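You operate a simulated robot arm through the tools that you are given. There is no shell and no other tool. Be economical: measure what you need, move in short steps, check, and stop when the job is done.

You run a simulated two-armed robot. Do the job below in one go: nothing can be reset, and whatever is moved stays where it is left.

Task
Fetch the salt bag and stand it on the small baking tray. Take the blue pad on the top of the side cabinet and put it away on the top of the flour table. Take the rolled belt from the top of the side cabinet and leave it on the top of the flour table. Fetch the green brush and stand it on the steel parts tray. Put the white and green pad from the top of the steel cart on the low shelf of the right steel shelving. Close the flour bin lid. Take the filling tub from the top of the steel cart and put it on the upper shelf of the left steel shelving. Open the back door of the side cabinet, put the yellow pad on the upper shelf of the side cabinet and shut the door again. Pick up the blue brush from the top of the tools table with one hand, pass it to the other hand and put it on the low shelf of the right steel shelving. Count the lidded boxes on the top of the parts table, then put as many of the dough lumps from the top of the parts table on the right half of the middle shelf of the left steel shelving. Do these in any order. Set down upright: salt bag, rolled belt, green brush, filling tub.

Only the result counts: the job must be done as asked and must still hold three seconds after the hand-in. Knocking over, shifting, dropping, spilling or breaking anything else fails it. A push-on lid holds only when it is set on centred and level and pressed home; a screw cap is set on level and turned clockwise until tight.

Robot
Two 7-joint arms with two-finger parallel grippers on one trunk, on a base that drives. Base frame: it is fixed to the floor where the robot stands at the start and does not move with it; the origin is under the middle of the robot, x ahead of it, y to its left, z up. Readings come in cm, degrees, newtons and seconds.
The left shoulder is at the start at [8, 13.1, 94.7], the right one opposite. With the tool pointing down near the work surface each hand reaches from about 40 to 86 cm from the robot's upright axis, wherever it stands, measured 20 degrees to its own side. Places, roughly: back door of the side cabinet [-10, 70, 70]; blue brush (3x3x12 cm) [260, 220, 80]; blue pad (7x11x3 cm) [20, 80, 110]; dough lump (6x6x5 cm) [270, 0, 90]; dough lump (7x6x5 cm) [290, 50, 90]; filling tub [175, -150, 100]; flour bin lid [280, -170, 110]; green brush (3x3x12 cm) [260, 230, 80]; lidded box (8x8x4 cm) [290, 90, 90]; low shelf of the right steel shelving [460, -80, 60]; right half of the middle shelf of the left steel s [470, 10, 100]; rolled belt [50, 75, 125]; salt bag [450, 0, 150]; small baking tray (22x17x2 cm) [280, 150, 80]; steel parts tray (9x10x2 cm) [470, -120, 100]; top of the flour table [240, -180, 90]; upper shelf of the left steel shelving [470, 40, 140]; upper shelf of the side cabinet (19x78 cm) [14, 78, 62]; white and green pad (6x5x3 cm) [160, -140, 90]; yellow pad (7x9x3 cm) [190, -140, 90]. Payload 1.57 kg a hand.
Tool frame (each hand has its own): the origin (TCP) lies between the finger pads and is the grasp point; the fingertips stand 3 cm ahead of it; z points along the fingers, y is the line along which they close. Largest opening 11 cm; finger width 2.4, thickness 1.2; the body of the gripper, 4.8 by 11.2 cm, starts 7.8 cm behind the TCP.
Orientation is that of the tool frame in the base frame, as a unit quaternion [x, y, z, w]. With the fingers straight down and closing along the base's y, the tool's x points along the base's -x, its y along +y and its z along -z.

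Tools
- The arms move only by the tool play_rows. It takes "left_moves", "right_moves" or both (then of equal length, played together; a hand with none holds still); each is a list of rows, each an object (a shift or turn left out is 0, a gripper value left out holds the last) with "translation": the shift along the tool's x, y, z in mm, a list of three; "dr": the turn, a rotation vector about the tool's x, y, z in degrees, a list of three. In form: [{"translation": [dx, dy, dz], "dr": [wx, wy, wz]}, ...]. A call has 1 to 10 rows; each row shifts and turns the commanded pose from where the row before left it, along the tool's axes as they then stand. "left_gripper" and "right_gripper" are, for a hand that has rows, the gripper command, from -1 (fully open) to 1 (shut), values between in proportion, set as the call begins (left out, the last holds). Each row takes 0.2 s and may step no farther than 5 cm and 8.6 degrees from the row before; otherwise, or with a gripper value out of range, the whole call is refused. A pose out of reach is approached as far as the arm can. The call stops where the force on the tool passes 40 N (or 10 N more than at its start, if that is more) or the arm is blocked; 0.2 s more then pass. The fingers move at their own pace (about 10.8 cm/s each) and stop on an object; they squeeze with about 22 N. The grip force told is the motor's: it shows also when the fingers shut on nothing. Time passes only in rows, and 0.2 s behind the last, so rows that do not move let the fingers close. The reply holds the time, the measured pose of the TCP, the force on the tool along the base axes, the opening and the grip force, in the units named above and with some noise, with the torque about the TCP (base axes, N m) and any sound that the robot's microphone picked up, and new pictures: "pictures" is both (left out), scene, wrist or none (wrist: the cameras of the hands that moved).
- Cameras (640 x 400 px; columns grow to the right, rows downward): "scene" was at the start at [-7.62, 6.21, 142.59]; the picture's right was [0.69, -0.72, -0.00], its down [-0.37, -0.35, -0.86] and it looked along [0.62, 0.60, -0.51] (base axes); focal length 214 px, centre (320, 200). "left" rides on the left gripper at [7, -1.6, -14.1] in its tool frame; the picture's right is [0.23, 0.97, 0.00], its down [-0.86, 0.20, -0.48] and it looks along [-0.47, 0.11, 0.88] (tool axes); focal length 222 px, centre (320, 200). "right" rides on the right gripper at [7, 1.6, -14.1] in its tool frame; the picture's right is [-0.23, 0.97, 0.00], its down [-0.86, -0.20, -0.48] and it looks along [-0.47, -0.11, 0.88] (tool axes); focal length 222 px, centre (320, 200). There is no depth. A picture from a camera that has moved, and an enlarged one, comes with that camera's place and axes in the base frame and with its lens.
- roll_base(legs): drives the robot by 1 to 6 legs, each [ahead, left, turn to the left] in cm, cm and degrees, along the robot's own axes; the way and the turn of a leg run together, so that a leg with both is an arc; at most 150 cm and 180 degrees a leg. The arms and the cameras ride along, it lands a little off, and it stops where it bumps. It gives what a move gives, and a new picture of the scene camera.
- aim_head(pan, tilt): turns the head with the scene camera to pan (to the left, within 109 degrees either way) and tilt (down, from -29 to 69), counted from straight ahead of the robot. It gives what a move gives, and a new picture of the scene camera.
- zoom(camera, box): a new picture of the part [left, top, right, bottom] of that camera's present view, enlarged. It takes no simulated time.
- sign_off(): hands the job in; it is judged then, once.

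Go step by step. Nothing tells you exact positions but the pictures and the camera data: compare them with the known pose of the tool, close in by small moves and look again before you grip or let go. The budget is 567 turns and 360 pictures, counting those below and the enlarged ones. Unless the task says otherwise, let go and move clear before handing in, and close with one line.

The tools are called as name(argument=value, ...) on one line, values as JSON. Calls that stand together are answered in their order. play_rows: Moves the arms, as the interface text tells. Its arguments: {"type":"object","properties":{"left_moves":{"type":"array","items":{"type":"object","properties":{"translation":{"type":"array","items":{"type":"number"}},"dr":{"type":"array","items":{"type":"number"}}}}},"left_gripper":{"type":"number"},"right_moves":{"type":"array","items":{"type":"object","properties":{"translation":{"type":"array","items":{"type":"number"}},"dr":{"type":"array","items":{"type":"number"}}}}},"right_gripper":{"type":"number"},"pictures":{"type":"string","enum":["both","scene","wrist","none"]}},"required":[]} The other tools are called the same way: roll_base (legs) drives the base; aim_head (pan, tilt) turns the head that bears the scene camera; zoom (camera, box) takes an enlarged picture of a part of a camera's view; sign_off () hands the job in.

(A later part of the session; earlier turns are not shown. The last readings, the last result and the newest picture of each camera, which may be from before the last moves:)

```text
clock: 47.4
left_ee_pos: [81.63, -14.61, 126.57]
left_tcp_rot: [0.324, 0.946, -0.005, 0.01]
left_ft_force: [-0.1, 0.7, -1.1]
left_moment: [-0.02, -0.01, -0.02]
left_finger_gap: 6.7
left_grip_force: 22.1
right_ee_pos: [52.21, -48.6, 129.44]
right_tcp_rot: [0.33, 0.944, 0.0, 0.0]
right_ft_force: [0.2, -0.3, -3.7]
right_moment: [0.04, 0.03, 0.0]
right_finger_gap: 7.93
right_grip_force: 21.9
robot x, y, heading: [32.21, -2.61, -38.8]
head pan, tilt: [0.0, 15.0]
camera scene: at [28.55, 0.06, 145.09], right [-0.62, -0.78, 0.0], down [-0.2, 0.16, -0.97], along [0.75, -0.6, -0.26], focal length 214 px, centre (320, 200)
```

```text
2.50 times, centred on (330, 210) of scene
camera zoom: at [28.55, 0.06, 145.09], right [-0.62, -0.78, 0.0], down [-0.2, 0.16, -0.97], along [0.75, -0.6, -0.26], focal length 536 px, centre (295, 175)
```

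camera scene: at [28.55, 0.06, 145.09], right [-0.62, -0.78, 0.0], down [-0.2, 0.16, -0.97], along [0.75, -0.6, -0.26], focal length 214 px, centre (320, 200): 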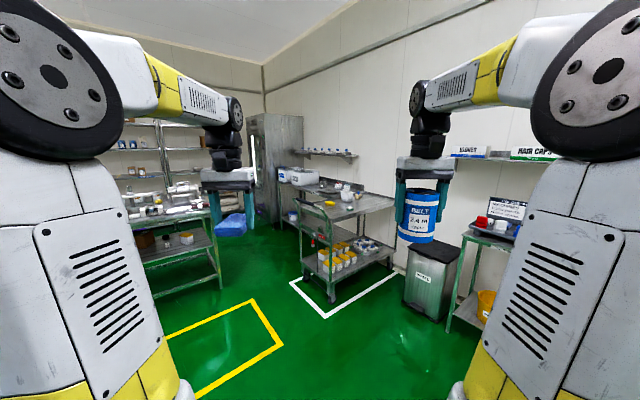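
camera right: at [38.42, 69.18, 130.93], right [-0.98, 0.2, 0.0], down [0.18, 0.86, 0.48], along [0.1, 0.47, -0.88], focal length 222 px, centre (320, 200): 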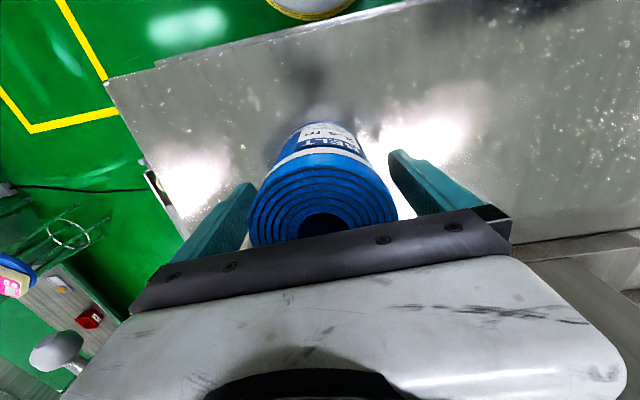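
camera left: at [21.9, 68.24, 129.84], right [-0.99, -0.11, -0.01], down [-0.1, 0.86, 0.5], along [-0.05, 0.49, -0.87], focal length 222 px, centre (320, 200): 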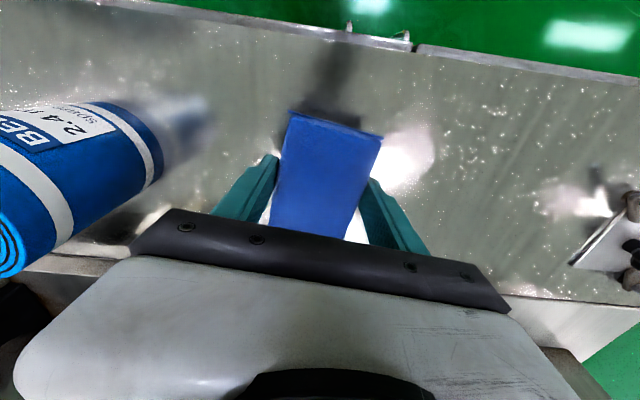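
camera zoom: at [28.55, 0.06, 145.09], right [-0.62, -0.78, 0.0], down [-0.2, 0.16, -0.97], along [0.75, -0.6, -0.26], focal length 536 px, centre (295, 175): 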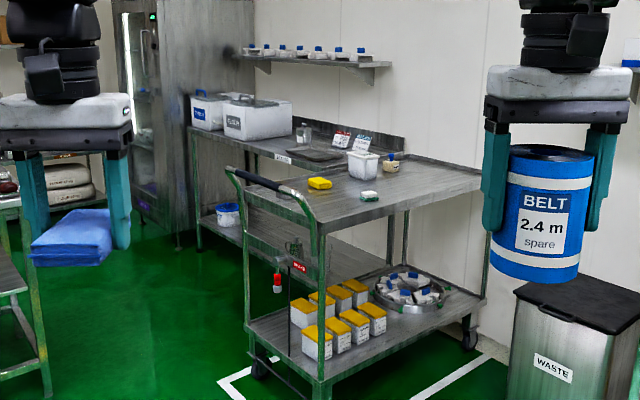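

I can see the steel cart with the yellow pad, the white-green pad and the filling tub, and the flour table behind it. I'll drive closer for a better look.

roll_base(legs=[[0, 0, 14], [140, 0, 0], [0, 0, -30]])

zoom(camera="scene", box=[160, 80, 480, 280])

```text
clock: 56.7
left_ee_pos: [203.79, -86.27, 126.62]
left_tcp_rot: [0.454, 0.891, -0.006, 0.01]
left_ft_force: [-0.6, 0.4, -0.3]
left_moment: [0.0, -0.03, 0.01]
left_finger_gap: 6.69
left_grip_force: 21.8
right_ee_pos: [165.94, -110.7, 129.32]
right_tcp_rot: [0.46, 0.888, 0.0, 0.0]
right_ft_force: [0.2, -1.0, -5.2]
right_moment: [0.01, 0.02, -0.02]
right_finger_gap: 7.91
right_grip_force: 22.2
robot x, y, heading: [159.66, -61.48, -54.8]
head pan, tilt: [0.0, 15.0]
camera scene: at [156.74, -57.5, 145.1], right [-0.82, -0.58, 0.0], down [-0.15, 0.21, -0.97], along [0.56, -0.79, -0.26], focal length 214 px, centre (320, 200)
```

scene: 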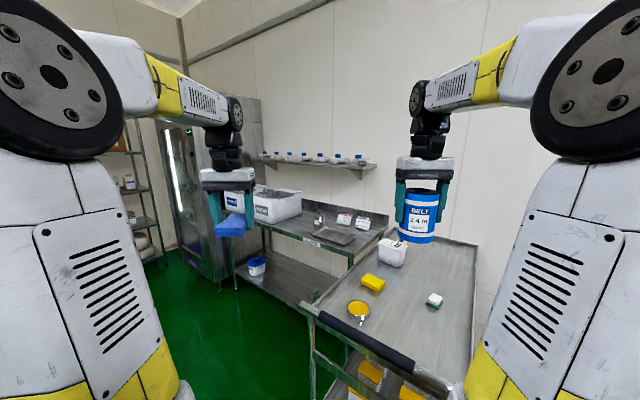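

```text
2.00 times, centred on (320, 180) of scene
camera zoom: at [156.74, -57.5, 145.1], right [-0.82, -0.58, 0.0], down [-0.15, 0.21, -0.97], along [0.56, -0.79, -0.26], focal length 429 px, centre (320, 240)
```

zoom: 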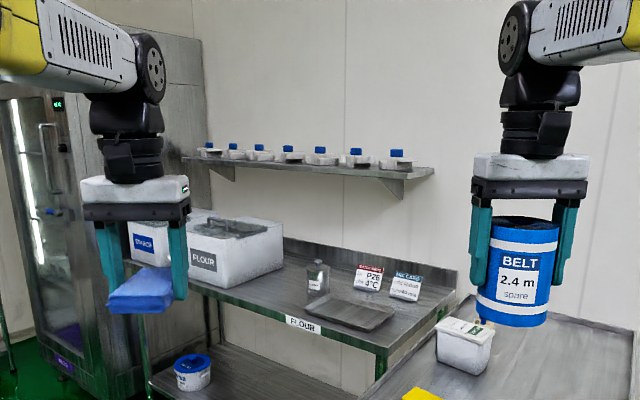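

Free space on the flour table is around x 240–268, y −155 to −175, at z ≈ 88. I'll drive to about (250, −92) and face the table.

roll_base(legs=[[0, 0, 36.3], [95, 0, 0], [0, 0, -71.5]])

aim_head(pan=0, tilt=35)

```text
clock: 61.2
left_ee_pos: [248.37, -71.11, 126.53]
left_tcp_rot: [0.201, 0.98, -0.004, 0.009]
left_ft_force: [0.6, 0.6, -0.6]
left_moment: [-0.01, 0.01, -0.02]
left_finger_gap: 6.7
left_grip_force: 21.9
right_ee_pos: [228.37, -111.54, 129.4]
right_tcp_rot: [0.208, 0.978, 0.0, -0.001]
right_ft_force: [0.3, 0.2, -4.4]
right_moment: [0.04, 0.03, -0.02]
right_finger_gap: 7.9
right_grip_force: 21.9
robot x, y, heading: [197.29, -72.47, -23.7]
head pan, tilt: [0.0, 15.0]
stopped in leg 2: the robot was blocked; the commanded pose is now the measured one
camera scene: at [193.09, -70.41, 145.1], right [-0.4, -0.91, 0.0], down [-0.24, 0.1, -0.97], along [0.88, -0.39, -0.26], focal length 214 px, centre (320, 200)
```

scene: 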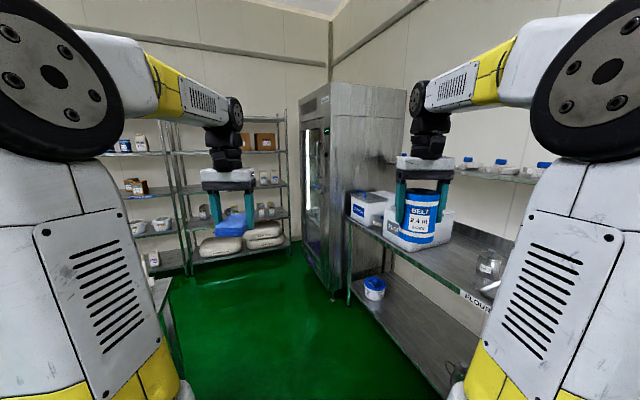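

```text
clock: 62.0
left_ee_pos: [248.35, -71.21, 126.57]
left_tcp_rot: [0.201, 0.98, -0.004, 0.01]
left_ft_force: [-1.2, -0.1, 0.5]
left_moment: [0.01, -0.02, -0.03]
left_finger_gap: 6.71
left_grip_force: 22.0
right_ee_pos: [228.33, -111.57, 129.41]
right_tcp_rot: [0.207, 0.978, 0.0, 0.0]
right_ft_force: [0.0, 0.2, -3.6]
right_moment: [0.01, 0.01, 0.01]
right_finger_gap: 7.91
right_grip_force: 21.8
robot x, y, heading: [197.26, -72.33, -24.1]
head pan, tilt: [0.0, 35.0]
camera scene: at [192.57, -70.19, 141.91], right [-0.4, -0.91, 0.0], down [-0.52, 0.23, -0.82], along [0.75, -0.33, -0.57], focal length 214 px, centre (320, 200)
```

scene: 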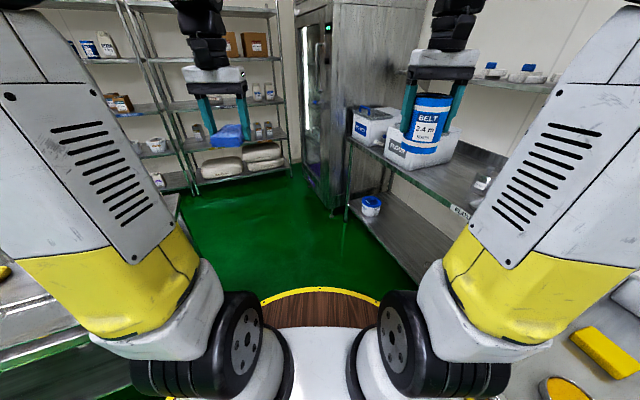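

The base was blocked, likely by the cart's handle or the parts table corner. I'll look down on both sides to learn the clearances.

aim_head(pan=-75, tilt=55)

aim_head(pan=75, tilt=45)

```text
clock: 63.5
left_ee_pos: [248.37, -71.15, 126.52]
left_tcp_rot: [0.201, 0.98, -0.004, 0.01]
left_ft_force: [0.7, -0.5, -0.2]
left_moment: [-0.02, 0.02, -0.02]
left_finger_gap: 6.69
left_grip_force: 22.4
right_ee_pos: [228.15, -111.57, 129.37]
right_tcp_rot: [0.207, 0.978, 0.0, 0.001]
right_ft_force: [-0.8, 0.5, -4.6]
right_moment: [0.01, 0.03, 0.0]
right_finger_gap: 7.92
right_grip_force: 22.0
robot x, y, heading: [197.49, -72.22, -24.2]
head pan, tilt: [-75.0, 55.0]
camera scene: at [183.41, -73.75, 139.08], right [-0.99, 0.15, 0.0], down [0.12, 0.81, -0.57], along [-0.09, -0.57, -0.82], focal length 214 px, centre (320, 200)
```

scene: 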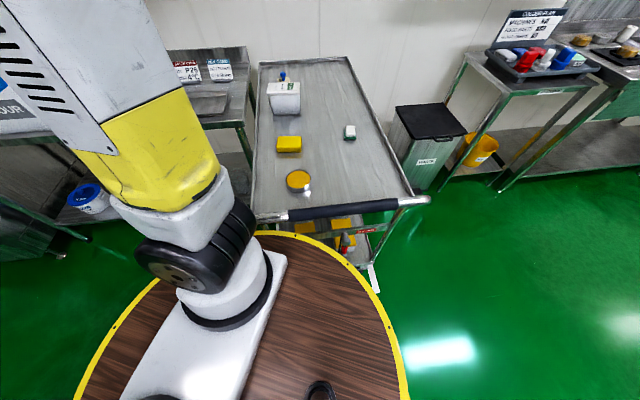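

```text
clock: 65.8
left_ee_pos: [248.34, -71.2, 126.58]
left_tcp_rot: [0.201, 0.98, -0.004, 0.009]
left_ft_force: [-0.9, -0.1, -1.1]
left_moment: [-0.02, 0.0, -0.03]
left_finger_gap: 6.7
left_grip_force: 21.5
right_ee_pos: [228.33, -111.57, 129.38]
right_tcp_rot: [0.208, 0.978, -0.001, 0.0]
right_ft_force: [0.7, 0.4, -4.3]
right_moment: [-0.01, 0.02, 0.03]
right_finger_gap: 7.92
right_grip_force: 22.1
robot x, y, heading: [197.39, -72.17, -23.8]
head pan, tilt: [75.0, 45.0]
camera scene: at [189.61, -60.29, 140.42], right [0.78, -0.63, 0.0], down [-0.44, -0.55, -0.71], along [0.44, 0.55, -0.71], focal length 214 px, centre (320, 200)
```

scene: 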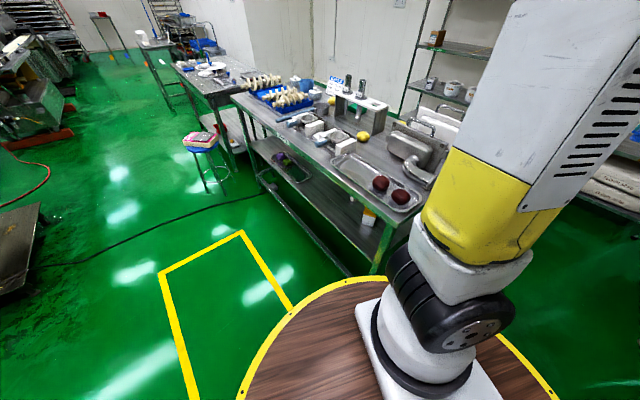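

The robot's 30 cm disc touched the cart handle. The gap between the handle (194, −102) and the parts table corner (241, −43) is wide enough if I pass through its middle diagonally.

roll_base(legs=[[-12.7, 16.2, 0], [0, 0, -14.5], [72, 0, 0], [0, 0, -51.5]])

aim_head(pan=0, tilt=35)

```text
clock: 74.2
left_ee_pos: [270.55, -143.06, 126.39]
left_tcp_rot: [0.703, 0.711, -0.008, 0.006]
left_ft_force: [0.1, -0.5, -0.7]
left_moment: [0.0, 0.03, 0.02]
left_finger_gap: 6.69
left_grip_force: 22.1
right_ee_pos: [225.44, -141.07, 129.41]
right_tcp_rot: [0.707, 0.707, 0.0, 0.001]
right_ft_force: [-0.6, 0.2, -3.7]
right_moment: [-0.01, -0.02, 0.01]
right_finger_gap: 7.93
right_grip_force: 21.9
robot x, y, heading: [249.0, -97.34, -89.8]
head pan, tilt: [75.0, 45.0]
camera scene: at [256.69, -85.18, 140.42], right [-0.26, -0.97, 0.0], down [-0.68, 0.18, -0.71], along [0.68, -0.18, -0.71], focal length 214 px, centre (320, 200)
```

scene: 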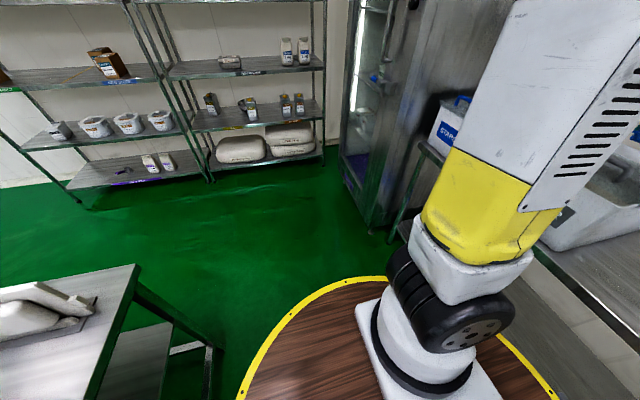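

```text
clock: 75.7
left_ee_pos: [270.53, -143.09, 126.64]
left_tcp_rot: [0.702, 0.712, -0.009, 0.006]
left_ft_force: [-0.3, 0.2, -0.7]
left_moment: [-0.01, 0.02, -0.01]
left_finger_gap: 6.72
left_grip_force: 22.5
right_ee_pos: [225.54, -141.06, 129.39]
right_tcp_rot: [0.707, 0.707, 0.001, -0.001]
right_ft_force: [-0.1, -0.1, -4.2]
right_moment: [-0.01, -0.05, -0.03]
right_finger_gap: 7.92
right_grip_force: 22.0
robot x, y, heading: [249.09, -97.28, -90.0]
head pan, tilt: [0.0, 35.0]
camera scene: at [248.85, -91.9, 141.9], right [-1.0, 0.0, 0.0], down [0.0, 0.57, -0.82], along [0.0, -0.82, -0.57], focal length 214 px, centre (320, 200)
```

scene: 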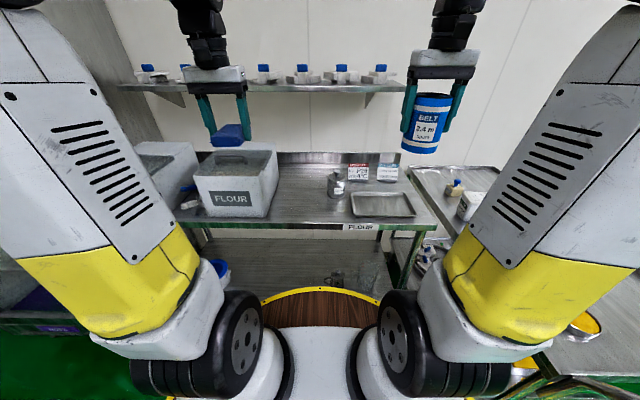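

zoom(camera="scene", box=[130, 120, 440, 250])

```text
2.06 times, centred on (285, 185) of scene
camera zoom: at [248.85, -91.9, 141.9], right [-1.0, 0.0, 0.0], down [0.0, 0.57, -0.82], along [0.0, -0.82, -0.57], focal length 443 px, centre (392, 231)
```

zoom: 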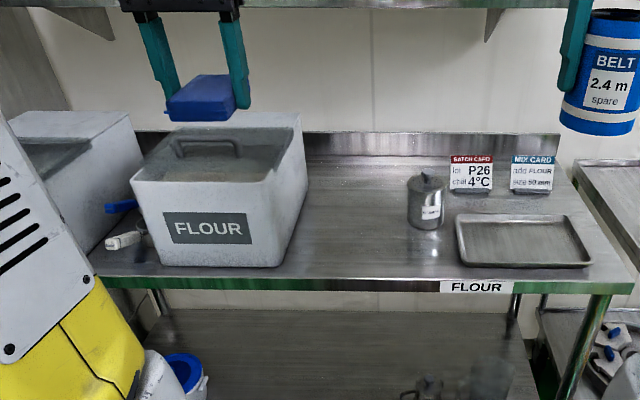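

The free spot lies between the bin and the little jar and tray. Belt first: the right hand goes to about (245, −161).

play_rows(right_moves=[{"translation": [-20, 20, 0]}, {"translation": [-22, 22, 0]}, {"translation": [-22, 22, 0]}, {"translation": [-22, 22, 0]}, {"translation": [-22, 22, 0]}, {"translation": [-22, 22, 0]}, {"translation": [-22, 22, 0]}, {"translation": [-22, 22, 0]}, {"translation": [-22, 20, 0]}], pictures="none")

play_rows(right_moves=[{"translation": [0, 0, 25]}, {"translation": [0, 0, 35]}, {"translation": [0, 0, 40]}, {"translation": [0, 0, 40]}, {"translation": [0, 0, 40]}, {"translation": [0, 0, 40]}, {"translation": [0, 0, 40]}, {"translation": [0, 0, 35]}, {"translation": [0, 0, 15]}], pictures="both")

```text
clock: 77.7
left_ee_pos: [270.45, -143.04, 126.55]
left_tcp_rot: [0.703, 0.711, -0.008, 0.006]
left_ft_force: [-0.2, 1.2, -0.2]
left_moment: [-0.02, -0.01, 0.04]
left_finger_gap: 6.72
left_grip_force: 22.3
right_ee_pos: [244.83, -160.61, 129.39]
right_tcp_rot: [0.708, 0.707, 0.001, 0.0]
right_ft_force: [-0.9, 0.5, -4.1]
right_moment: [-0.04, -0.04, -0.01]
right_finger_gap: 7.91
right_grip_force: 22.3
robot x, y, heading: [248.95, -97.24, -90.1]
head pan, tilt: [0.0, 35.0]
```

```text
clock: 79.7
left_ee_pos: [270.64, -143.12, 126.64]
left_tcp_rot: [0.703, 0.711, -0.008, 0.007]
left_ft_force: [0.6, -0.1, -0.3]
left_moment: [-0.01, -0.03, 0.0]
left_finger_gap: 6.71
left_grip_force: 21.7
right_ee_pos: [244.87, -160.79, 98.3]
right_tcp_rot: [0.707, 0.707, 0.001, -0.001]
right_ft_force: [-0.2, -0.2, -4.4]
right_moment: [0.03, -0.02, -0.01]
right_finger_gap: 7.9
right_grip_force: 22.0
robot x, y, heading: [249.15, -96.95, -89.6]
head pan, tilt: [0.0, 35.0]
camera scene: at [248.86, -91.9, 141.9], right [-1.0, 0.0, 0.0], down [0.0, 0.57, -0.82], along [0.0, -0.82, -0.57], focal length 214 px, centre (320, 200)
camera right: at [246.57, -153.73, 112.47], right [0.97, -0.23, 0.0], down [-0.2, -0.86, 0.48], along [-0.11, -0.46, -0.88], focal length 222 px, centre (320, 200)
```

scene: 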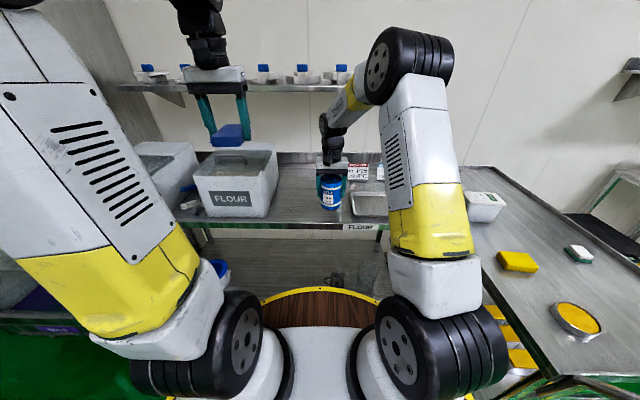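
right: 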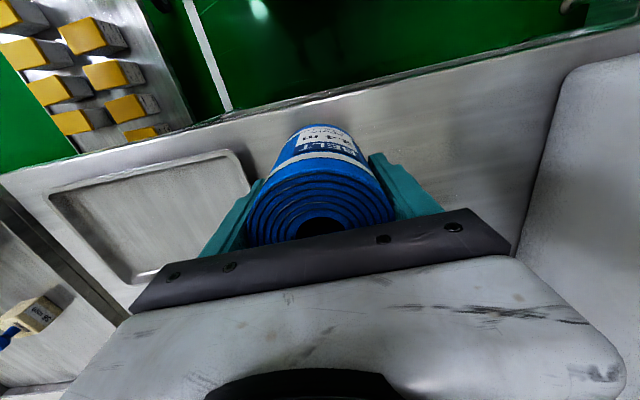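

play_rows(right_moves=[{"translation": [0, 0, 12]}, {"translation": [0, 0, 8]}, {"translation": [0, 0, 5]}, {"translation": [0, 0, 4]}, {"translation": [0, 0, 4]}, {"translation": [0, 0, 4]}, {"translation": [0, 0, 4]}], pictures="none")

```text
clock: 81.3
left_ee_pos: [270.63, -143.04, 126.54]
left_tcp_rot: [0.702, 0.712, -0.008, 0.006]
left_ft_force: [-0.1, -0.3, -1.9]
left_moment: [0.03, -0.01, -0.02]
left_finger_gap: 6.68
left_grip_force: 21.6
right_ee_pos: [244.97, -160.57, 94.29]
right_tcp_rot: [0.707, 0.707, 0.001, -0.001]
right_ft_force: [-0.5, 0.2, -3.6]
right_moment: [0.02, -0.01, 0.02]
right_finger_gap: 7.91
right_grip_force: 21.6
robot x, y, heading: [248.89, -97.38, -90.0]
head pan, tilt: [0.0, 35.0]
```

play_rows(right_moves=[{"translation": [0, 0, 4]}, {"translation": [0, 0, 4]}, {"translation": [0, 0, 4]}, {"translation": [0, 0, 4]}, {"translation": [0, 0, 4]}, {"translation": [0, 0, 4]}], pictures="none")

```text
clock: 82.7
left_ee_pos: [270.65, -143.05, 126.49]
left_tcp_rot: [0.703, 0.712, -0.009, 0.006]
left_ft_force: [0.0, 0.2, -1.7]
left_moment: [0.0, 0.04, -0.01]
left_finger_gap: 6.72
left_grip_force: 22.1
right_ee_pos: [244.89, -160.72, 92.02]
right_tcp_rot: [0.707, 0.707, -0.002, 0.001]
right_ft_force: [-0.5, -2.8, 22.9]
right_moment: [-0.1, 0.56, -0.16]
right_finger_gap: 7.89
right_grip_force: 22.3
robot x, y, heading: [248.67, -96.88, -90.0]
head pan, tilt: [0.0, 35.0]
```

Contact made at TCP z 92, so the flour table top is near z 85. I'll release and raise straight up.

play_rows(right_moves=[{"translation": [0, 0, -2]}, {}, {}], right_gripper=-0.75, pictures="none")

play_rows(right_moves=[{"translation": [0, 0, -20]}, {"translation": [0, 0, -40]}, {"translation": [0, 0, -45]}, {"translation": [0, 0, -45]}, {"translation": [0, 0, -45]}, {"translation": [0, 0, -45]}, {"translation": [0, 0, -45]}, {"translation": [0, 0, -45]}], pictures="wrist")

```text
clock: 83.5
left_ee_pos: [270.55, -143.04, 126.58]
left_tcp_rot: [0.703, 0.711, -0.009, 0.006]
left_ft_force: [0.5, -0.3, -0.1]
left_moment: [0.01, 0.01, -0.01]
left_finger_gap: 6.68
left_grip_force: 21.6
right_ee_pos: [244.78, -160.67, 92.15]
right_tcp_rot: [0.707, 0.707, 0.001, -0.001]
right_ft_force: [-0.9, 0.5, 0.0]
right_moment: [0.01, 0.02, 0.0]
right_finger_gap: 9.63
right_grip_force: 0.1
robot x, y, heading: [248.82, -96.89, -89.8]
head pan, tilt: [0.0, 35.0]
```

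```text
clock: 85.3
left_ee_pos: [270.57, -143.0, 126.6]
left_tcp_rot: [0.703, 0.711, -0.009, 0.007]
left_ft_force: [-1.0, -0.5, 0.0]
left_moment: [0.01, 0.0, 0.05]
left_finger_gap: 6.7
left_grip_force: 22.0
right_ee_pos: [245.1, -160.84, 125.09]
right_tcp_rot: [0.707, 0.707, 0.0, -0.001]
right_ft_force: [0.6, -0.8, -0.4]
right_moment: [0.02, 0.0, -0.01]
right_finger_gap: 9.62
right_grip_force: 0.0
robot x, y, heading: [248.96, -96.84, -89.8]
head pan, tilt: [0.0, 35.0]
camera right: at [246.65, -153.82, 139.28], right [0.97, -0.23, 0.0], down [-0.2, -0.86, 0.48], along [-0.11, -0.46, -0.88], focal length 222 px, centre (320, 200)
```

right: 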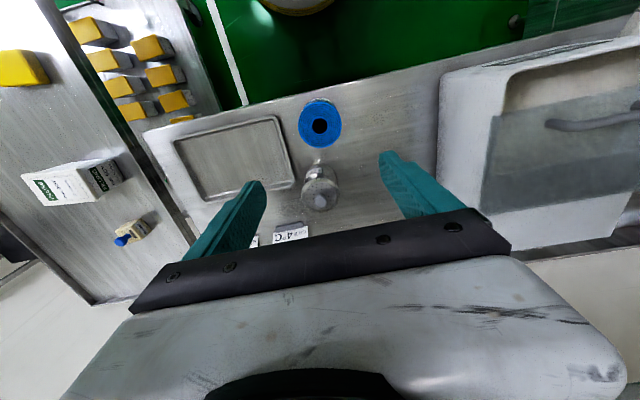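

The belt stands. I'll move the right hand clear, then place the pad with the left hand at about (258.5, −162).

play_rows(right_moves=[{"translation": [20, -20, 0]}, {"translation": [35, -35, 0]}, {"translation": [35, -35, 0]}, {"translation": [35, -35, 0]}, {"translation": [35, -35, 0]}, {"translation": [35, -35, 0]}], pictures="none")

play_rows(left_moves=[{"translation": [-20, -12, 0]}, {"translation": [-24, -15, 0]}, {"translation": [-24, -15, 0]}, {"translation": [-24, -15, 0]}, {"translation": [-24, -15, 0]}, {"translation": [-24, -15, 0]}, {"translation": [-24, -15, 0]}, {"translation": [-24, -15, 0]}, {"translation": [0, -3, 0]}], pictures="wrist")

```text
clock: 86.7
left_ee_pos: [270.7, -143.14, 126.64]
left_tcp_rot: [0.703, 0.711, -0.009, 0.006]
left_ft_force: [-0.7, -0.5, -1.2]
left_moment: [0.03, 0.01, -0.01]
left_finger_gap: 6.71
left_grip_force: 22.1
right_ee_pos: [225.43, -141.11, 125.09]
right_tcp_rot: [0.707, 0.707, 0.001, -0.001]
right_ft_force: [-0.1, -1.2, 0.2]
right_moment: [0.02, 0.02, -0.01]
right_finger_gap: 9.64
right_grip_force: 0.0
robot x, y, heading: [249.01, -96.57, -90.0]
head pan, tilt: [0.0, 35.0]
```

```text
clock: 88.7
left_ee_pos: [258.84, -162.17, 127.05]
left_tcp_rot: [0.703, 0.711, -0.009, 0.005]
left_ft_force: [-0.9, 0.1, -0.8]
left_moment: [0.02, -0.01, 0.05]
left_finger_gap: 6.7
left_grip_force: 22.2
right_ee_pos: [225.44, -141.11, 125.1]
right_tcp_rot: [0.707, 0.707, 0.0, 0.0]
right_ft_force: [-0.5, 1.3, 0.2]
right_moment: [-0.01, 0.0, -0.01]
right_finger_gap: 9.65
right_grip_force: 0.0
robot x, y, heading: [249.13, -96.97, -90.1]
head pan, tilt: [0.0, 35.0]
camera left: at [257.15, -154.9, 140.97], right [0.97, 0.24, -0.01], down [0.21, -0.84, 0.5], along [0.11, -0.48, -0.87], focal length 222 px, centre (320, 200)
```

left: 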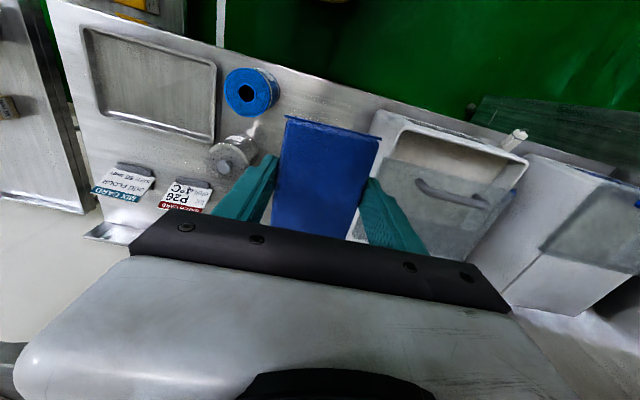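

play_rows(left_moves=[{"translation": [0, 0, 25]}, {"translation": [0, 0, 35]}, {"translation": [0, 0, 40]}, {"translation": [0, 0, 40]}, {"translation": [0, 0, 40]}, {"translation": [0, 0, 40]}, {"translation": [0, 0, 40]}, {"translation": [0, 0, 40]}, {"translation": [0, 0, 30]}, {"translation": [0, 0, 15]}], pictures="both")

```text
clock: 90.9
left_ee_pos: [258.64, -162.63, 92.49]
left_tcp_rot: [0.702, 0.712, -0.009, 0.006]
left_ft_force: [0.2, 0.1, -0.7]
left_moment: [0.03, -0.03, -0.01]
left_finger_gap: 6.73
left_grip_force: 22.0
right_ee_pos: [225.52, -141.08, 125.14]
right_tcp_rot: [0.707, 0.707, 0.0, 0.0]
right_ft_force: [-0.4, 0.2, -0.1]
right_moment: [0.01, -0.04, 0.02]
right_finger_gap: 9.6
right_grip_force: 0.0
robot x, y, heading: [248.85, -96.97, -89.8]
head pan, tilt: [0.0, 35.0]
camera scene: at [248.85, -91.88, 141.9], right [-1.0, 0.0, 0.0], down [0.0, 0.57, -0.82], along [0.0, -0.82, -0.57], focal length 214 px, centre (320, 200)
camera left: at [257.0, -155.6, 106.45], right [0.97, 0.24, -0.01], down [0.21, -0.84, 0.5], along [0.11, -0.48, -0.87], focal length 222 px, centre (320, 200)
```

scene: 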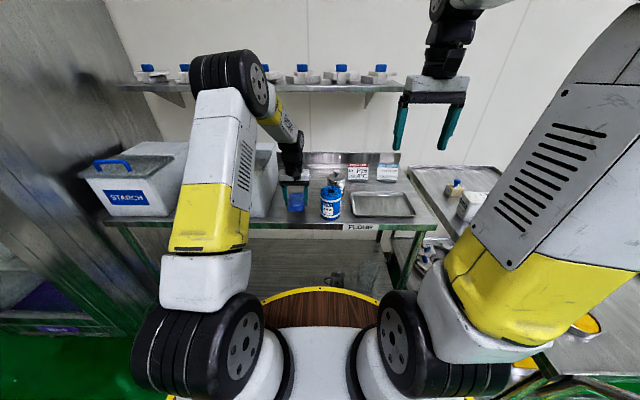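
left: 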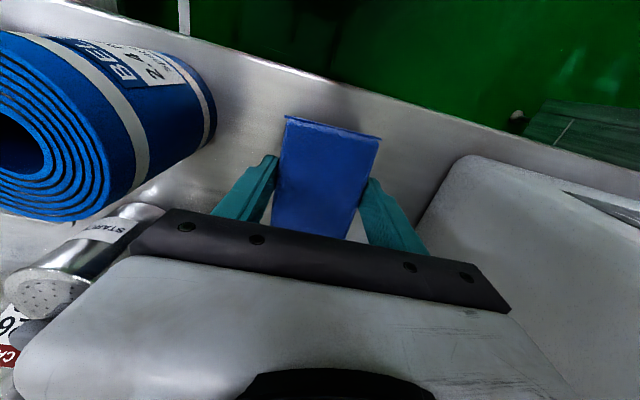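

play_rows(left_moves=[{"translation": [0, 0, 10]}, {"translation": [0, 0, 8]}, {"translation": [0, 0, 5]}, {"translation": [0, 0, 4]}, {"translation": [0, 0, 4]}, {"translation": [0, 0, 4]}, {"translation": [0, 0, 4]}], pictures="none")

```text
clock: 92.5
left_ee_pos: [258.64, -162.84, 89.08]
left_tcp_rot: [0.703, 0.711, -0.01, 0.008]
left_ft_force: [0.5, 11.4, 40.1]
left_moment: [0.85, -1.55, 0.3]
left_finger_gap: 6.69
left_grip_force: 22.2
right_ee_pos: [225.53, -141.09, 125.12]
right_tcp_rot: [0.707, 0.707, 0.0, 0.0]
right_ft_force: [-0.1, -0.1, -0.4]
right_moment: [0.0, -0.01, 0.01]
right_finger_gap: 9.62
right_grip_force: 0.1
robot x, y, heading: [249.17, -97.09, -89.9]
head pan, tilt: [0.0, 35.0]
```

play_rows(left_moves=[{"translation": [0, 0, -3]}, {}, {}], left_gripper=-0.6, pictures="none")

play_rows(left_moves=[{"translation": [0, 0, -20]}, {"translation": [0, 0, -40]}, {"translation": [0, 0, -45]}, {"translation": [0, 0, -45]}, {"translation": [0, 0, -45]}, {"translation": [0, 0, -45]}, {"translation": [0, 0, -45]}, {"translation": [0, 0, -45]}, {"translation": [0, 0, -45]}, {"translation": [0, 0, -40]}], pictures="both")

zoom(camera="left", box=[300, 60, 560, 260])

```text
clock: 93.3
left_ee_pos: [258.51, -162.9, 89.09]
left_tcp_rot: [0.703, 0.711, -0.011, 0.006]
left_ft_force: [-17.9, 1.1, 22.7]
left_moment: [0.32, -0.34, 0.19]
left_finger_gap: 7.18
left_grip_force: 0.0
right_ee_pos: [225.43, -141.06, 125.11]
right_tcp_rot: [0.707, 0.707, 0.0, 0.0]
right_ft_force: [0.0, 0.6, -0.5]
right_moment: [0.0, -0.01, 0.02]
right_finger_gap: 9.63
right_grip_force: 0.0
robot x, y, heading: [248.96, -96.89, -89.9]
head pan, tilt: [0.0, 35.0]
```

```text
clock: 95.5
left_ee_pos: [258.74, -161.96, 130.59]
left_tcp_rot: [0.703, 0.711, -0.008, 0.006]
left_ft_force: [-0.4, 0.6, 0.1]
left_moment: [-0.01, 0.01, 0.0]
left_finger_gap: 8.81
left_grip_force: 0.1
right_ee_pos: [225.47, -141.15, 125.05]
right_tcp_rot: [0.707, 0.708, -0.001, 0.0]
right_ft_force: [0.3, -0.3, 0.1]
right_moment: [0.0, 0.01, 0.01]
right_finger_gap: 9.61
right_grip_force: 0.1
robot x, y, heading: [248.75, -96.73, -89.8]
head pan, tilt: [0.0, 35.0]
camera scene: at [248.86, -91.89, 141.9], right [-1.0, 0.0, 0.0], down [0.0, 0.57, -0.82], along [0.0, -0.82, -0.57], focal length 214 px, centre (320, 200)
camera left: at [257.15, -154.81, 144.41], right [0.97, 0.24, -0.01], down [0.21, -0.84, 0.5], along [0.11, -0.48, -0.87], focal length 222 px, centre (320, 200)
```

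scene: 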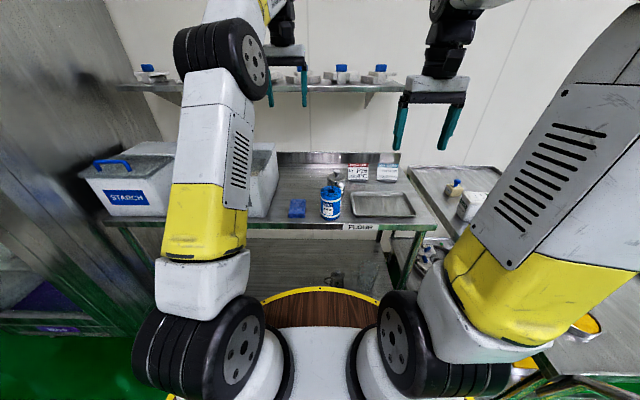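
left: 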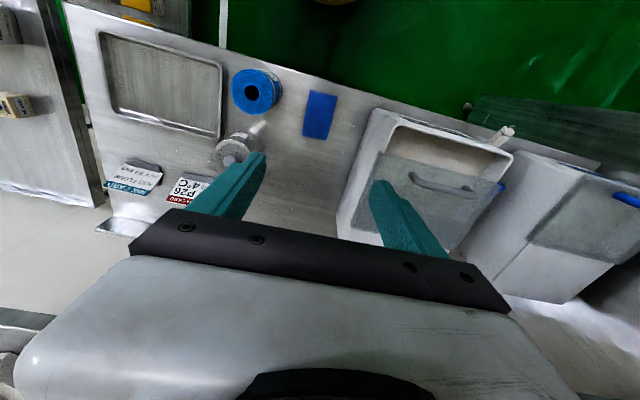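

```text
2.00 times, centred on (430, 160) of left
camera zoom: at [257.15, -154.81, 144.41], right [0.97, 0.24, -0.01], down [0.21, -0.84, 0.5], along [0.11, -0.48, -0.87], focal length 444 px, centre (100, 280)
```

zoom: 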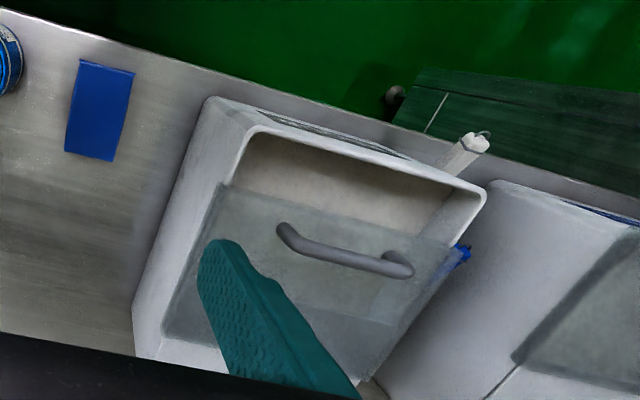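

Pad and belt are both on the flour table. The flour bin has a sliding lid pushed back about 5 cm, with its handle at about (282, −166.6, 108.4). I'll hook behind the handle with the closed left fingers and pull it forward.

play_rows(left_moves=[{"translation": [-10, 30, 0]}, {"translation": [-10, 40, 0]}, {"translation": [-15, 40, 0]}, {"translation": [-15, 40, 0]}, {"translation": [-15, 40, 0]}, {"translation": [-20, 40, 0]}, {"translation": [0, 0, 40]}, {"translation": [0, 0, 40]}, {"translation": [0, 0, 30]}, {"translation": [0, 0, 30]}], left_gripper=1, pictures="both")

```text
clock: 97.7
left_ee_pos: [271.61, -165.21, 115.45]
left_tcp_rot: [0.703, 0.711, -0.009, 0.006]
left_ft_force: [0.3, 0.3, 0.7]
left_moment: [0.0, 0.0, -0.01]
left_finger_gap: 0.0
left_grip_force: 20.7
left hand out of reach, approached as far as the arm can: row 3, 4, 5, 6
right_ee_pos: [225.5, -141.2, 125.1]
right_tcp_rot: [0.707, 0.707, 0.0, 0.0]
right_ft_force: [0.1, 0.2, -0.5]
right_moment: [-0.02, 0.0, -0.03]
right_finger_gap: 9.64
right_grip_force: 0.1
robot x, y, heading: [249.01, -96.65, -90.0]
head pan, tilt: [0.0, 35.0]
camera scene: at [248.85, -91.89, 141.9], right [-1.0, 0.0, 0.0], down [0.0, 0.57, -0.82], along [0.0, -0.82, -0.57], focal length 214 px, centre (320, 200)
camera left: at [269.91, -158.0, 129.25], right [0.97, 0.24, -0.01], down [0.21, -0.84, 0.5], along [0.11, -0.48, -0.87], focal length 222 px, centre (320, 200)
```

scene: 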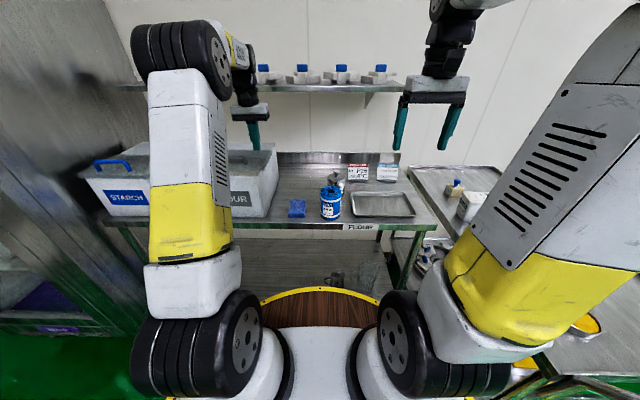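
left: 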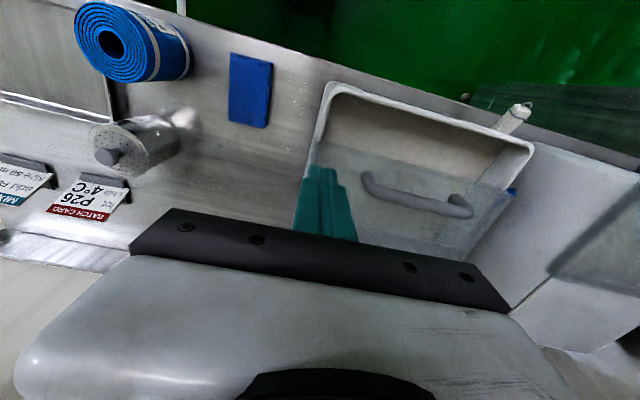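

play_rows(left_moves=[{"translation": [0, 0, -40]}], pictures="none")

roll_base(legs=[[8, 15, 0]])

```text
clock: 98.1
left_ee_pos: [271.65, -165.13, 119.36]
left_tcp_rot: [0.702, 0.712, -0.008, 0.005]
left_ft_force: [0.1, 0.3, -0.1]
left_moment: [0.0, -0.01, -0.03]
left_finger_gap: 0.01
left_grip_force: 20.8
right_ee_pos: [225.42, -141.29, 125.11]
right_tcp_rot: [0.707, 0.707, 0.0, -0.001]
right_ft_force: [0.3, -0.9, -0.7]
right_moment: [0.02, 0.0, 0.01]
right_finger_gap: 9.61
right_grip_force: 0.1
robot x, y, heading: [248.75, -97.25, -89.8]
head pan, tilt: [0.0, 35.0]
```

```text
clock: 99.5
left_ee_pos: [286.7, -172.99, 119.51]
left_tcp_rot: [0.702, 0.712, -0.009, 0.007]
left_ft_force: [-0.6, 0.8, 0.2]
left_moment: [-0.01, 0.0, 0.0]
left_finger_gap: 0.0
left_grip_force: 21.0
right_ee_pos: [240.62, -149.15, 125.03]
right_tcp_rot: [0.706, 0.708, 0.0, -0.001]
right_ft_force: [0.8, 0.4, -0.2]
right_moment: [0.0, 0.0, 0.01]
right_finger_gap: 9.64
right_grip_force: 0.1
robot x, y, heading: [264.04, -105.24, -89.7]
head pan, tilt: [0.0, 35.0]
camera scene: at [263.84, -99.94, 141.9], right [-1.0, 0.0, 0.0], down [0.0, 0.57, -0.82], along [0.0, -0.82, -0.57], focal length 214 px, centre (320, 200)
```

scene: 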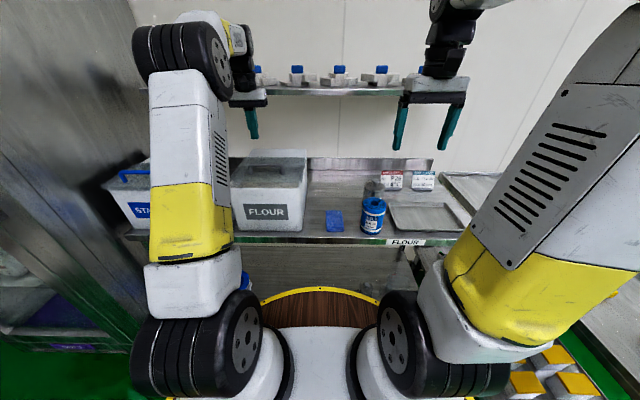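

play_rows(left_moves=[{"translation": [12, -24, 0]}, {"translation": [10, -23, 0]}, {"translation": [0, 0, 40]}, {"translation": [0, 0, 30]}], pictures="both")

```text
clock: 100.5
left_ee_pos: [281.86, -171.18, 112.53]
left_tcp_rot: [0.702, 0.712, -0.009, 0.007]
left_ft_force: [0.4, 0.3, 0.8]
left_moment: [-0.02, -0.01, 0.0]
left_finger_gap: 0.0
left_grip_force: 21.8
right_ee_pos: [240.66, -149.2, 125.08]
right_tcp_rot: [0.706, 0.708, 0.0, 0.0]
right_ft_force: [0.4, 0.2, 1.0]
right_moment: [-0.02, -0.03, -0.03]
right_finger_gap: 9.62
right_grip_force: 0.1
robot x, y, heading: [264.38, -105.04, -90.0]
head pan, tilt: [0.0, 35.0]
camera scene: at [263.85, -99.93, 141.9], right [-1.0, 0.0, 0.0], down [0.0, 0.57, -0.82], along [0.0, -0.82, -0.57], focal length 214 px, centre (320, 200)
camera left: at [280.21, -163.99, 126.37], right [0.97, 0.24, -0.01], down [0.21, -0.84, 0.5], along [0.11, -0.48, -0.87], focal length 222 px, centre (320, 200)
```

scene: 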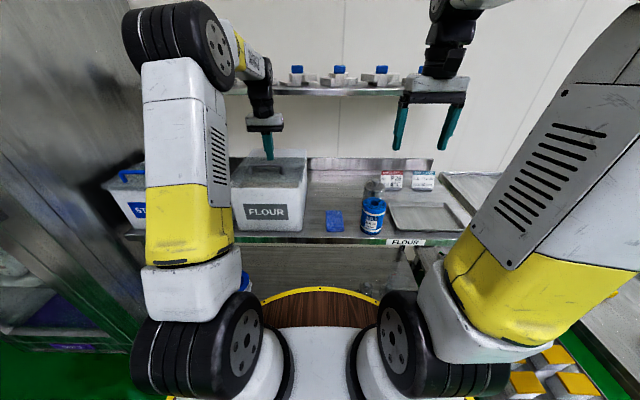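
left: 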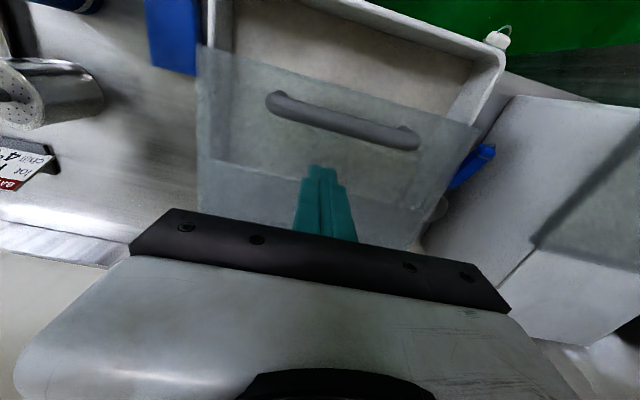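

play_rows(left_moves=[{"translation": [0, 0, 10]}, {"translation": [0, 0, 8]}, {"translation": [0, 0, 5]}, {"translation": [0, 0, 4]}, {"translation": [0, 0, 3]}], pictures="both")

zoom(camera="scene", box=[210, 110, 330, 240])

```text
clock: 101.7
left_ee_pos: [281.98, -171.19, 109.46]
left_tcp_rot: [0.703, 0.712, -0.009, 0.006]
left_ft_force: [0.7, 0.9, 0.7]
left_moment: [-0.03, 0.02, 0.02]
left_finger_gap: 0.0
left_grip_force: 21.3
right_ee_pos: [240.6, -149.29, 125.17]
right_tcp_rot: [0.707, 0.708, 0.0, 0.0]
right_ft_force: [0.1, 0.1, 1.2]
right_moment: [0.01, 0.0, -0.03]
right_finger_gap: 9.63
right_grip_force: 0.1
robot x, y, heading: [264.37, -105.13, -89.7]
head pan, tilt: [0.0, 35.0]
camera scene: at [263.86, -99.94, 141.9], right [-1.0, 0.0, 0.0], down [0.0, 0.57, -0.82], along [0.0, -0.82, -0.57], focal length 214 px, centre (320, 200)
camera left: at [280.25, -164.04, 123.33], right [0.97, 0.24, -0.01], down [0.21, -0.84, 0.5], along [0.11, -0.48, -0.87], focal length 222 px, centre (320, 200)
```

scene: 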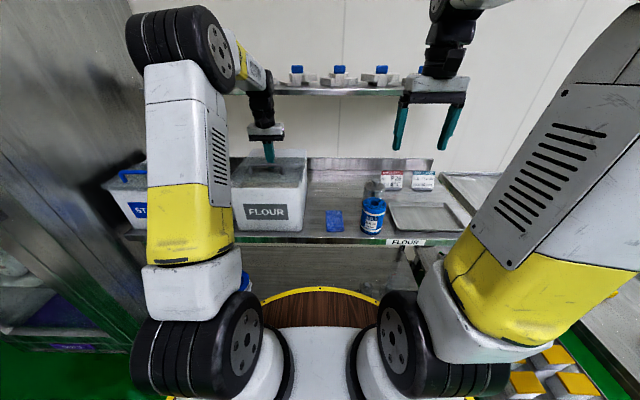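
left: 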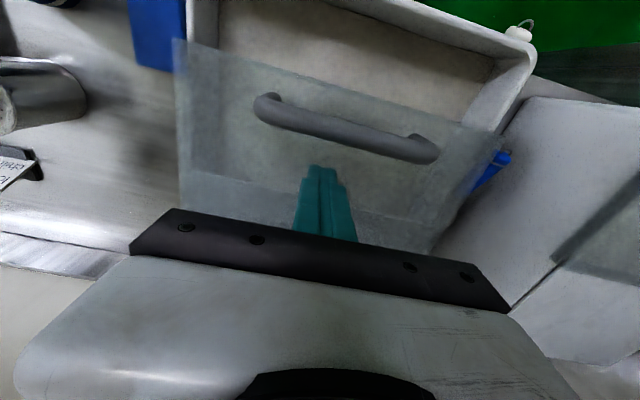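

```text
3.08 times, centred on (270, 175) of scene
camera zoom: at [263.86, -99.94, 141.9], right [-1.0, 0.0, 0.0], down [0.0, 0.57, -0.82], along [0.0, -0.82, -0.57], focal length 660 px, centre (474, 277)
```

zoom: 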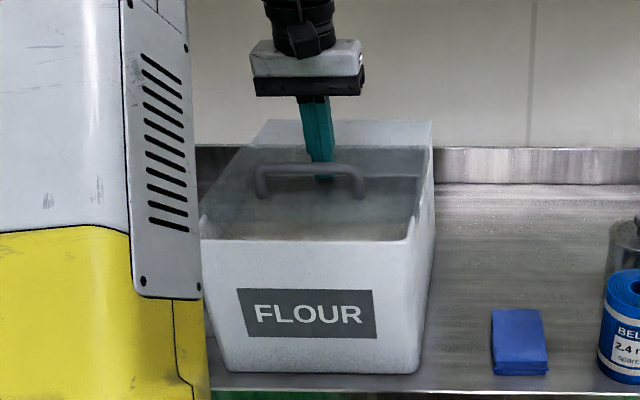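

The lid is a flat sliding panel with its handle just in front of my fingertips. I'll pull it toward the robot in small steps.

play_rows(left_moves=[{"translation": [10, 0, 0]}, {"translation": [10, 0, 0]}, {"translation": [8, 0, 0]}, {"translation": [8, 0, 0]}, {"translation": [8, 0, 0]}], pictures="wrist")

```text
clock: 102.9
left_ee_pos: [281.98, -166.77, 109.24]
left_tcp_rot: [0.703, 0.711, -0.009, 0.007]
left_ft_force: [0.3, -0.3, 0.2]
left_moment: [0.0, -0.03, -0.03]
left_finger_gap: 0.0
left_grip_force: 21.1
right_ee_pos: [240.55, -149.27, 125.14]
right_tcp_rot: [0.707, 0.707, 0.0, 0.0]
right_ft_force: [-0.2, 0.1, 0.6]
right_moment: [0.03, 0.01, 0.02]
right_finger_gap: 9.61
right_grip_force: 0.1
robot x, y, heading: [264.24, -105.08, -89.7]
head pan, tilt: [0.0, 35.0]
camera left: at [280.21, -159.57, 123.24], right [0.97, 0.24, -0.01], down [0.21, -0.84, 0.5], along [0.11, -0.48, -0.87], focal length 222 px, centre (320, 200)
```

left: 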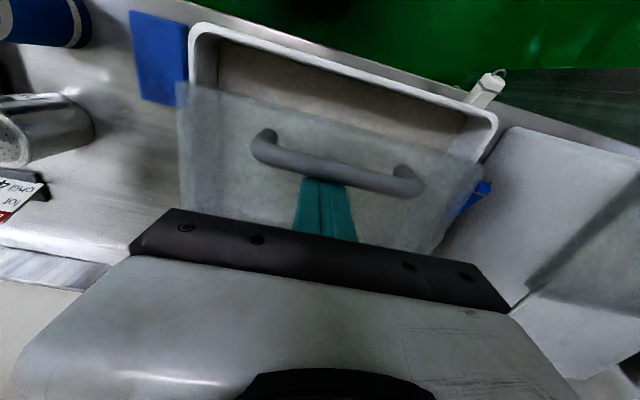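

play_rows(left_moves=[{"translation": [8, 0, 0]}, {"translation": [8, 0, 0]}, {"translation": [8, 0, 0]}, {"translation": [8, 0, 0]}], pictures="wrist")

```text
clock: 103.9
left_ee_pos: [281.91, -163.54, 109.22]
left_tcp_rot: [0.702, 0.712, -0.008, 0.007]
left_ft_force: [0.1, -0.4, -0.4]
left_moment: [-0.01, 0.01, 0.0]
left_finger_gap: 0.0
left_grip_force: 20.8
right_ee_pos: [240.55, -149.27, 125.03]
right_tcp_rot: [0.706, 0.708, 0.0, 0.001]
right_ft_force: [-0.1, -0.3, -0.3]
right_moment: [-0.01, -0.02, -0.02]
right_finger_gap: 9.64
right_grip_force: 0.0
robot x, y, heading: [263.92, -105.03, -89.9]
head pan, tilt: [0.0, 35.0]
camera left: at [280.18, -156.36, 123.17], right [0.97, 0.24, -0.01], down [0.21, -0.84, 0.49], along [0.11, -0.48, -0.87], focal length 222 px, centre (320, 200)
```

left: 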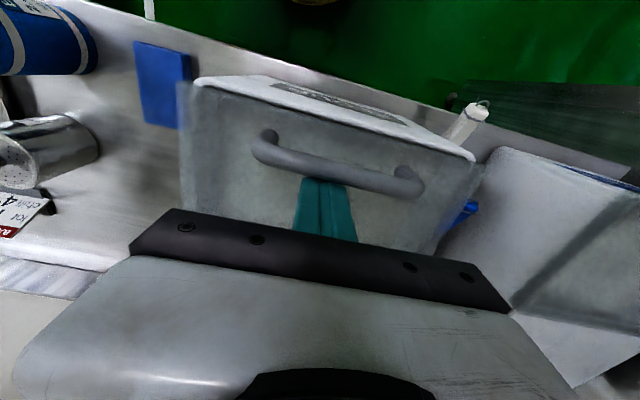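

zoom(camera="left", box=[160, 50, 500, 250])

```text
1.88 times, centred on (330, 150) of left
camera zoom: at [280.18, -156.36, 123.17], right [0.97, 0.24, -0.01], down [0.21, -0.84, 0.49], along [0.11, -0.48, -0.87], focal length 418 px, centre (301, 294)
```

zoom: 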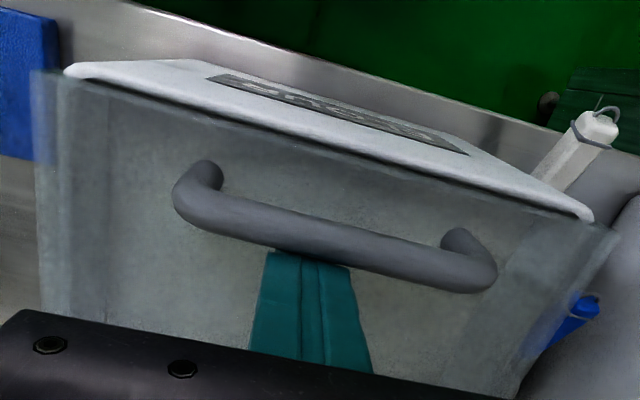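

play_rows(left_moves=[{"translation": [4, 0, 0]}, {"translation": [4, 0, 0]}, {"translation": [4, 0, 0]}], pictures="wrist")

```text
clock: 104.7
left_ee_pos: [281.96, -162.37, 109.07]
left_tcp_rot: [0.702, 0.712, -0.008, 0.006]
left_ft_force: [-0.2, -1.5, 1.9]
left_moment: [0.02, -0.04, -0.08]
left_finger_gap: 0.0
left_grip_force: 21.9
right_ee_pos: [240.46, -149.22, 125.1]
right_tcp_rot: [0.706, 0.708, 0.001, 0.0]
right_ft_force: [0.4, 0.0, 0.4]
right_moment: [0.02, 0.03, 0.0]
right_finger_gap: 9.61
right_grip_force: 0.0
robot x, y, heading: [264.03, -104.91, -90.0]
head pan, tilt: [0.0, 35.0]
camera left: at [280.16, -155.23, 123.14], right [0.97, 0.24, -0.01], down [0.21, -0.84, 0.5], along [0.11, -0.48, -0.87], focal length 222 px, centre (320, 200)
```

left: 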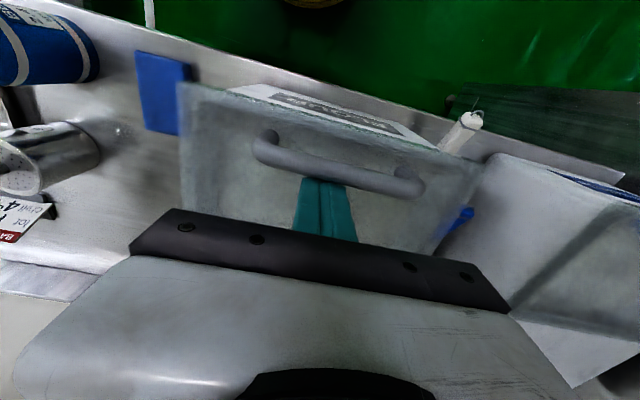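

play_rows(left_moves=[{"translation": [3, 0, 0]}, {"translation": [3, 0, 0]}], pictures="none")

```text
clock: 105.4
left_ee_pos: [281.76, -162.29, 109.4]
left_tcp_rot: [0.703, 0.711, -0.014, 0.011]
left_ft_force: [0.5, -10.5, 2.6]
left_moment: [0.12, -0.02, -0.19]
left_finger_gap: 0.02
left_grip_force: 21.2
right_ee_pos: [240.62, -149.3, 125.06]
right_tcp_rot: [0.707, 0.707, 0.0, -0.001]
right_ft_force: [-0.9, -1.1, -0.6]
right_moment: [0.01, 0.0, -0.02]
right_finger_gap: 9.63
right_grip_force: 0.1
robot x, y, heading: [263.88, -105.34, -89.9]
head pan, tilt: [0.0, 35.0]
stopped in row 2 (left hand): the force on the tool passed its limit at 41 N (the readings are from after the stop); the commanded pose is now the measured one
```

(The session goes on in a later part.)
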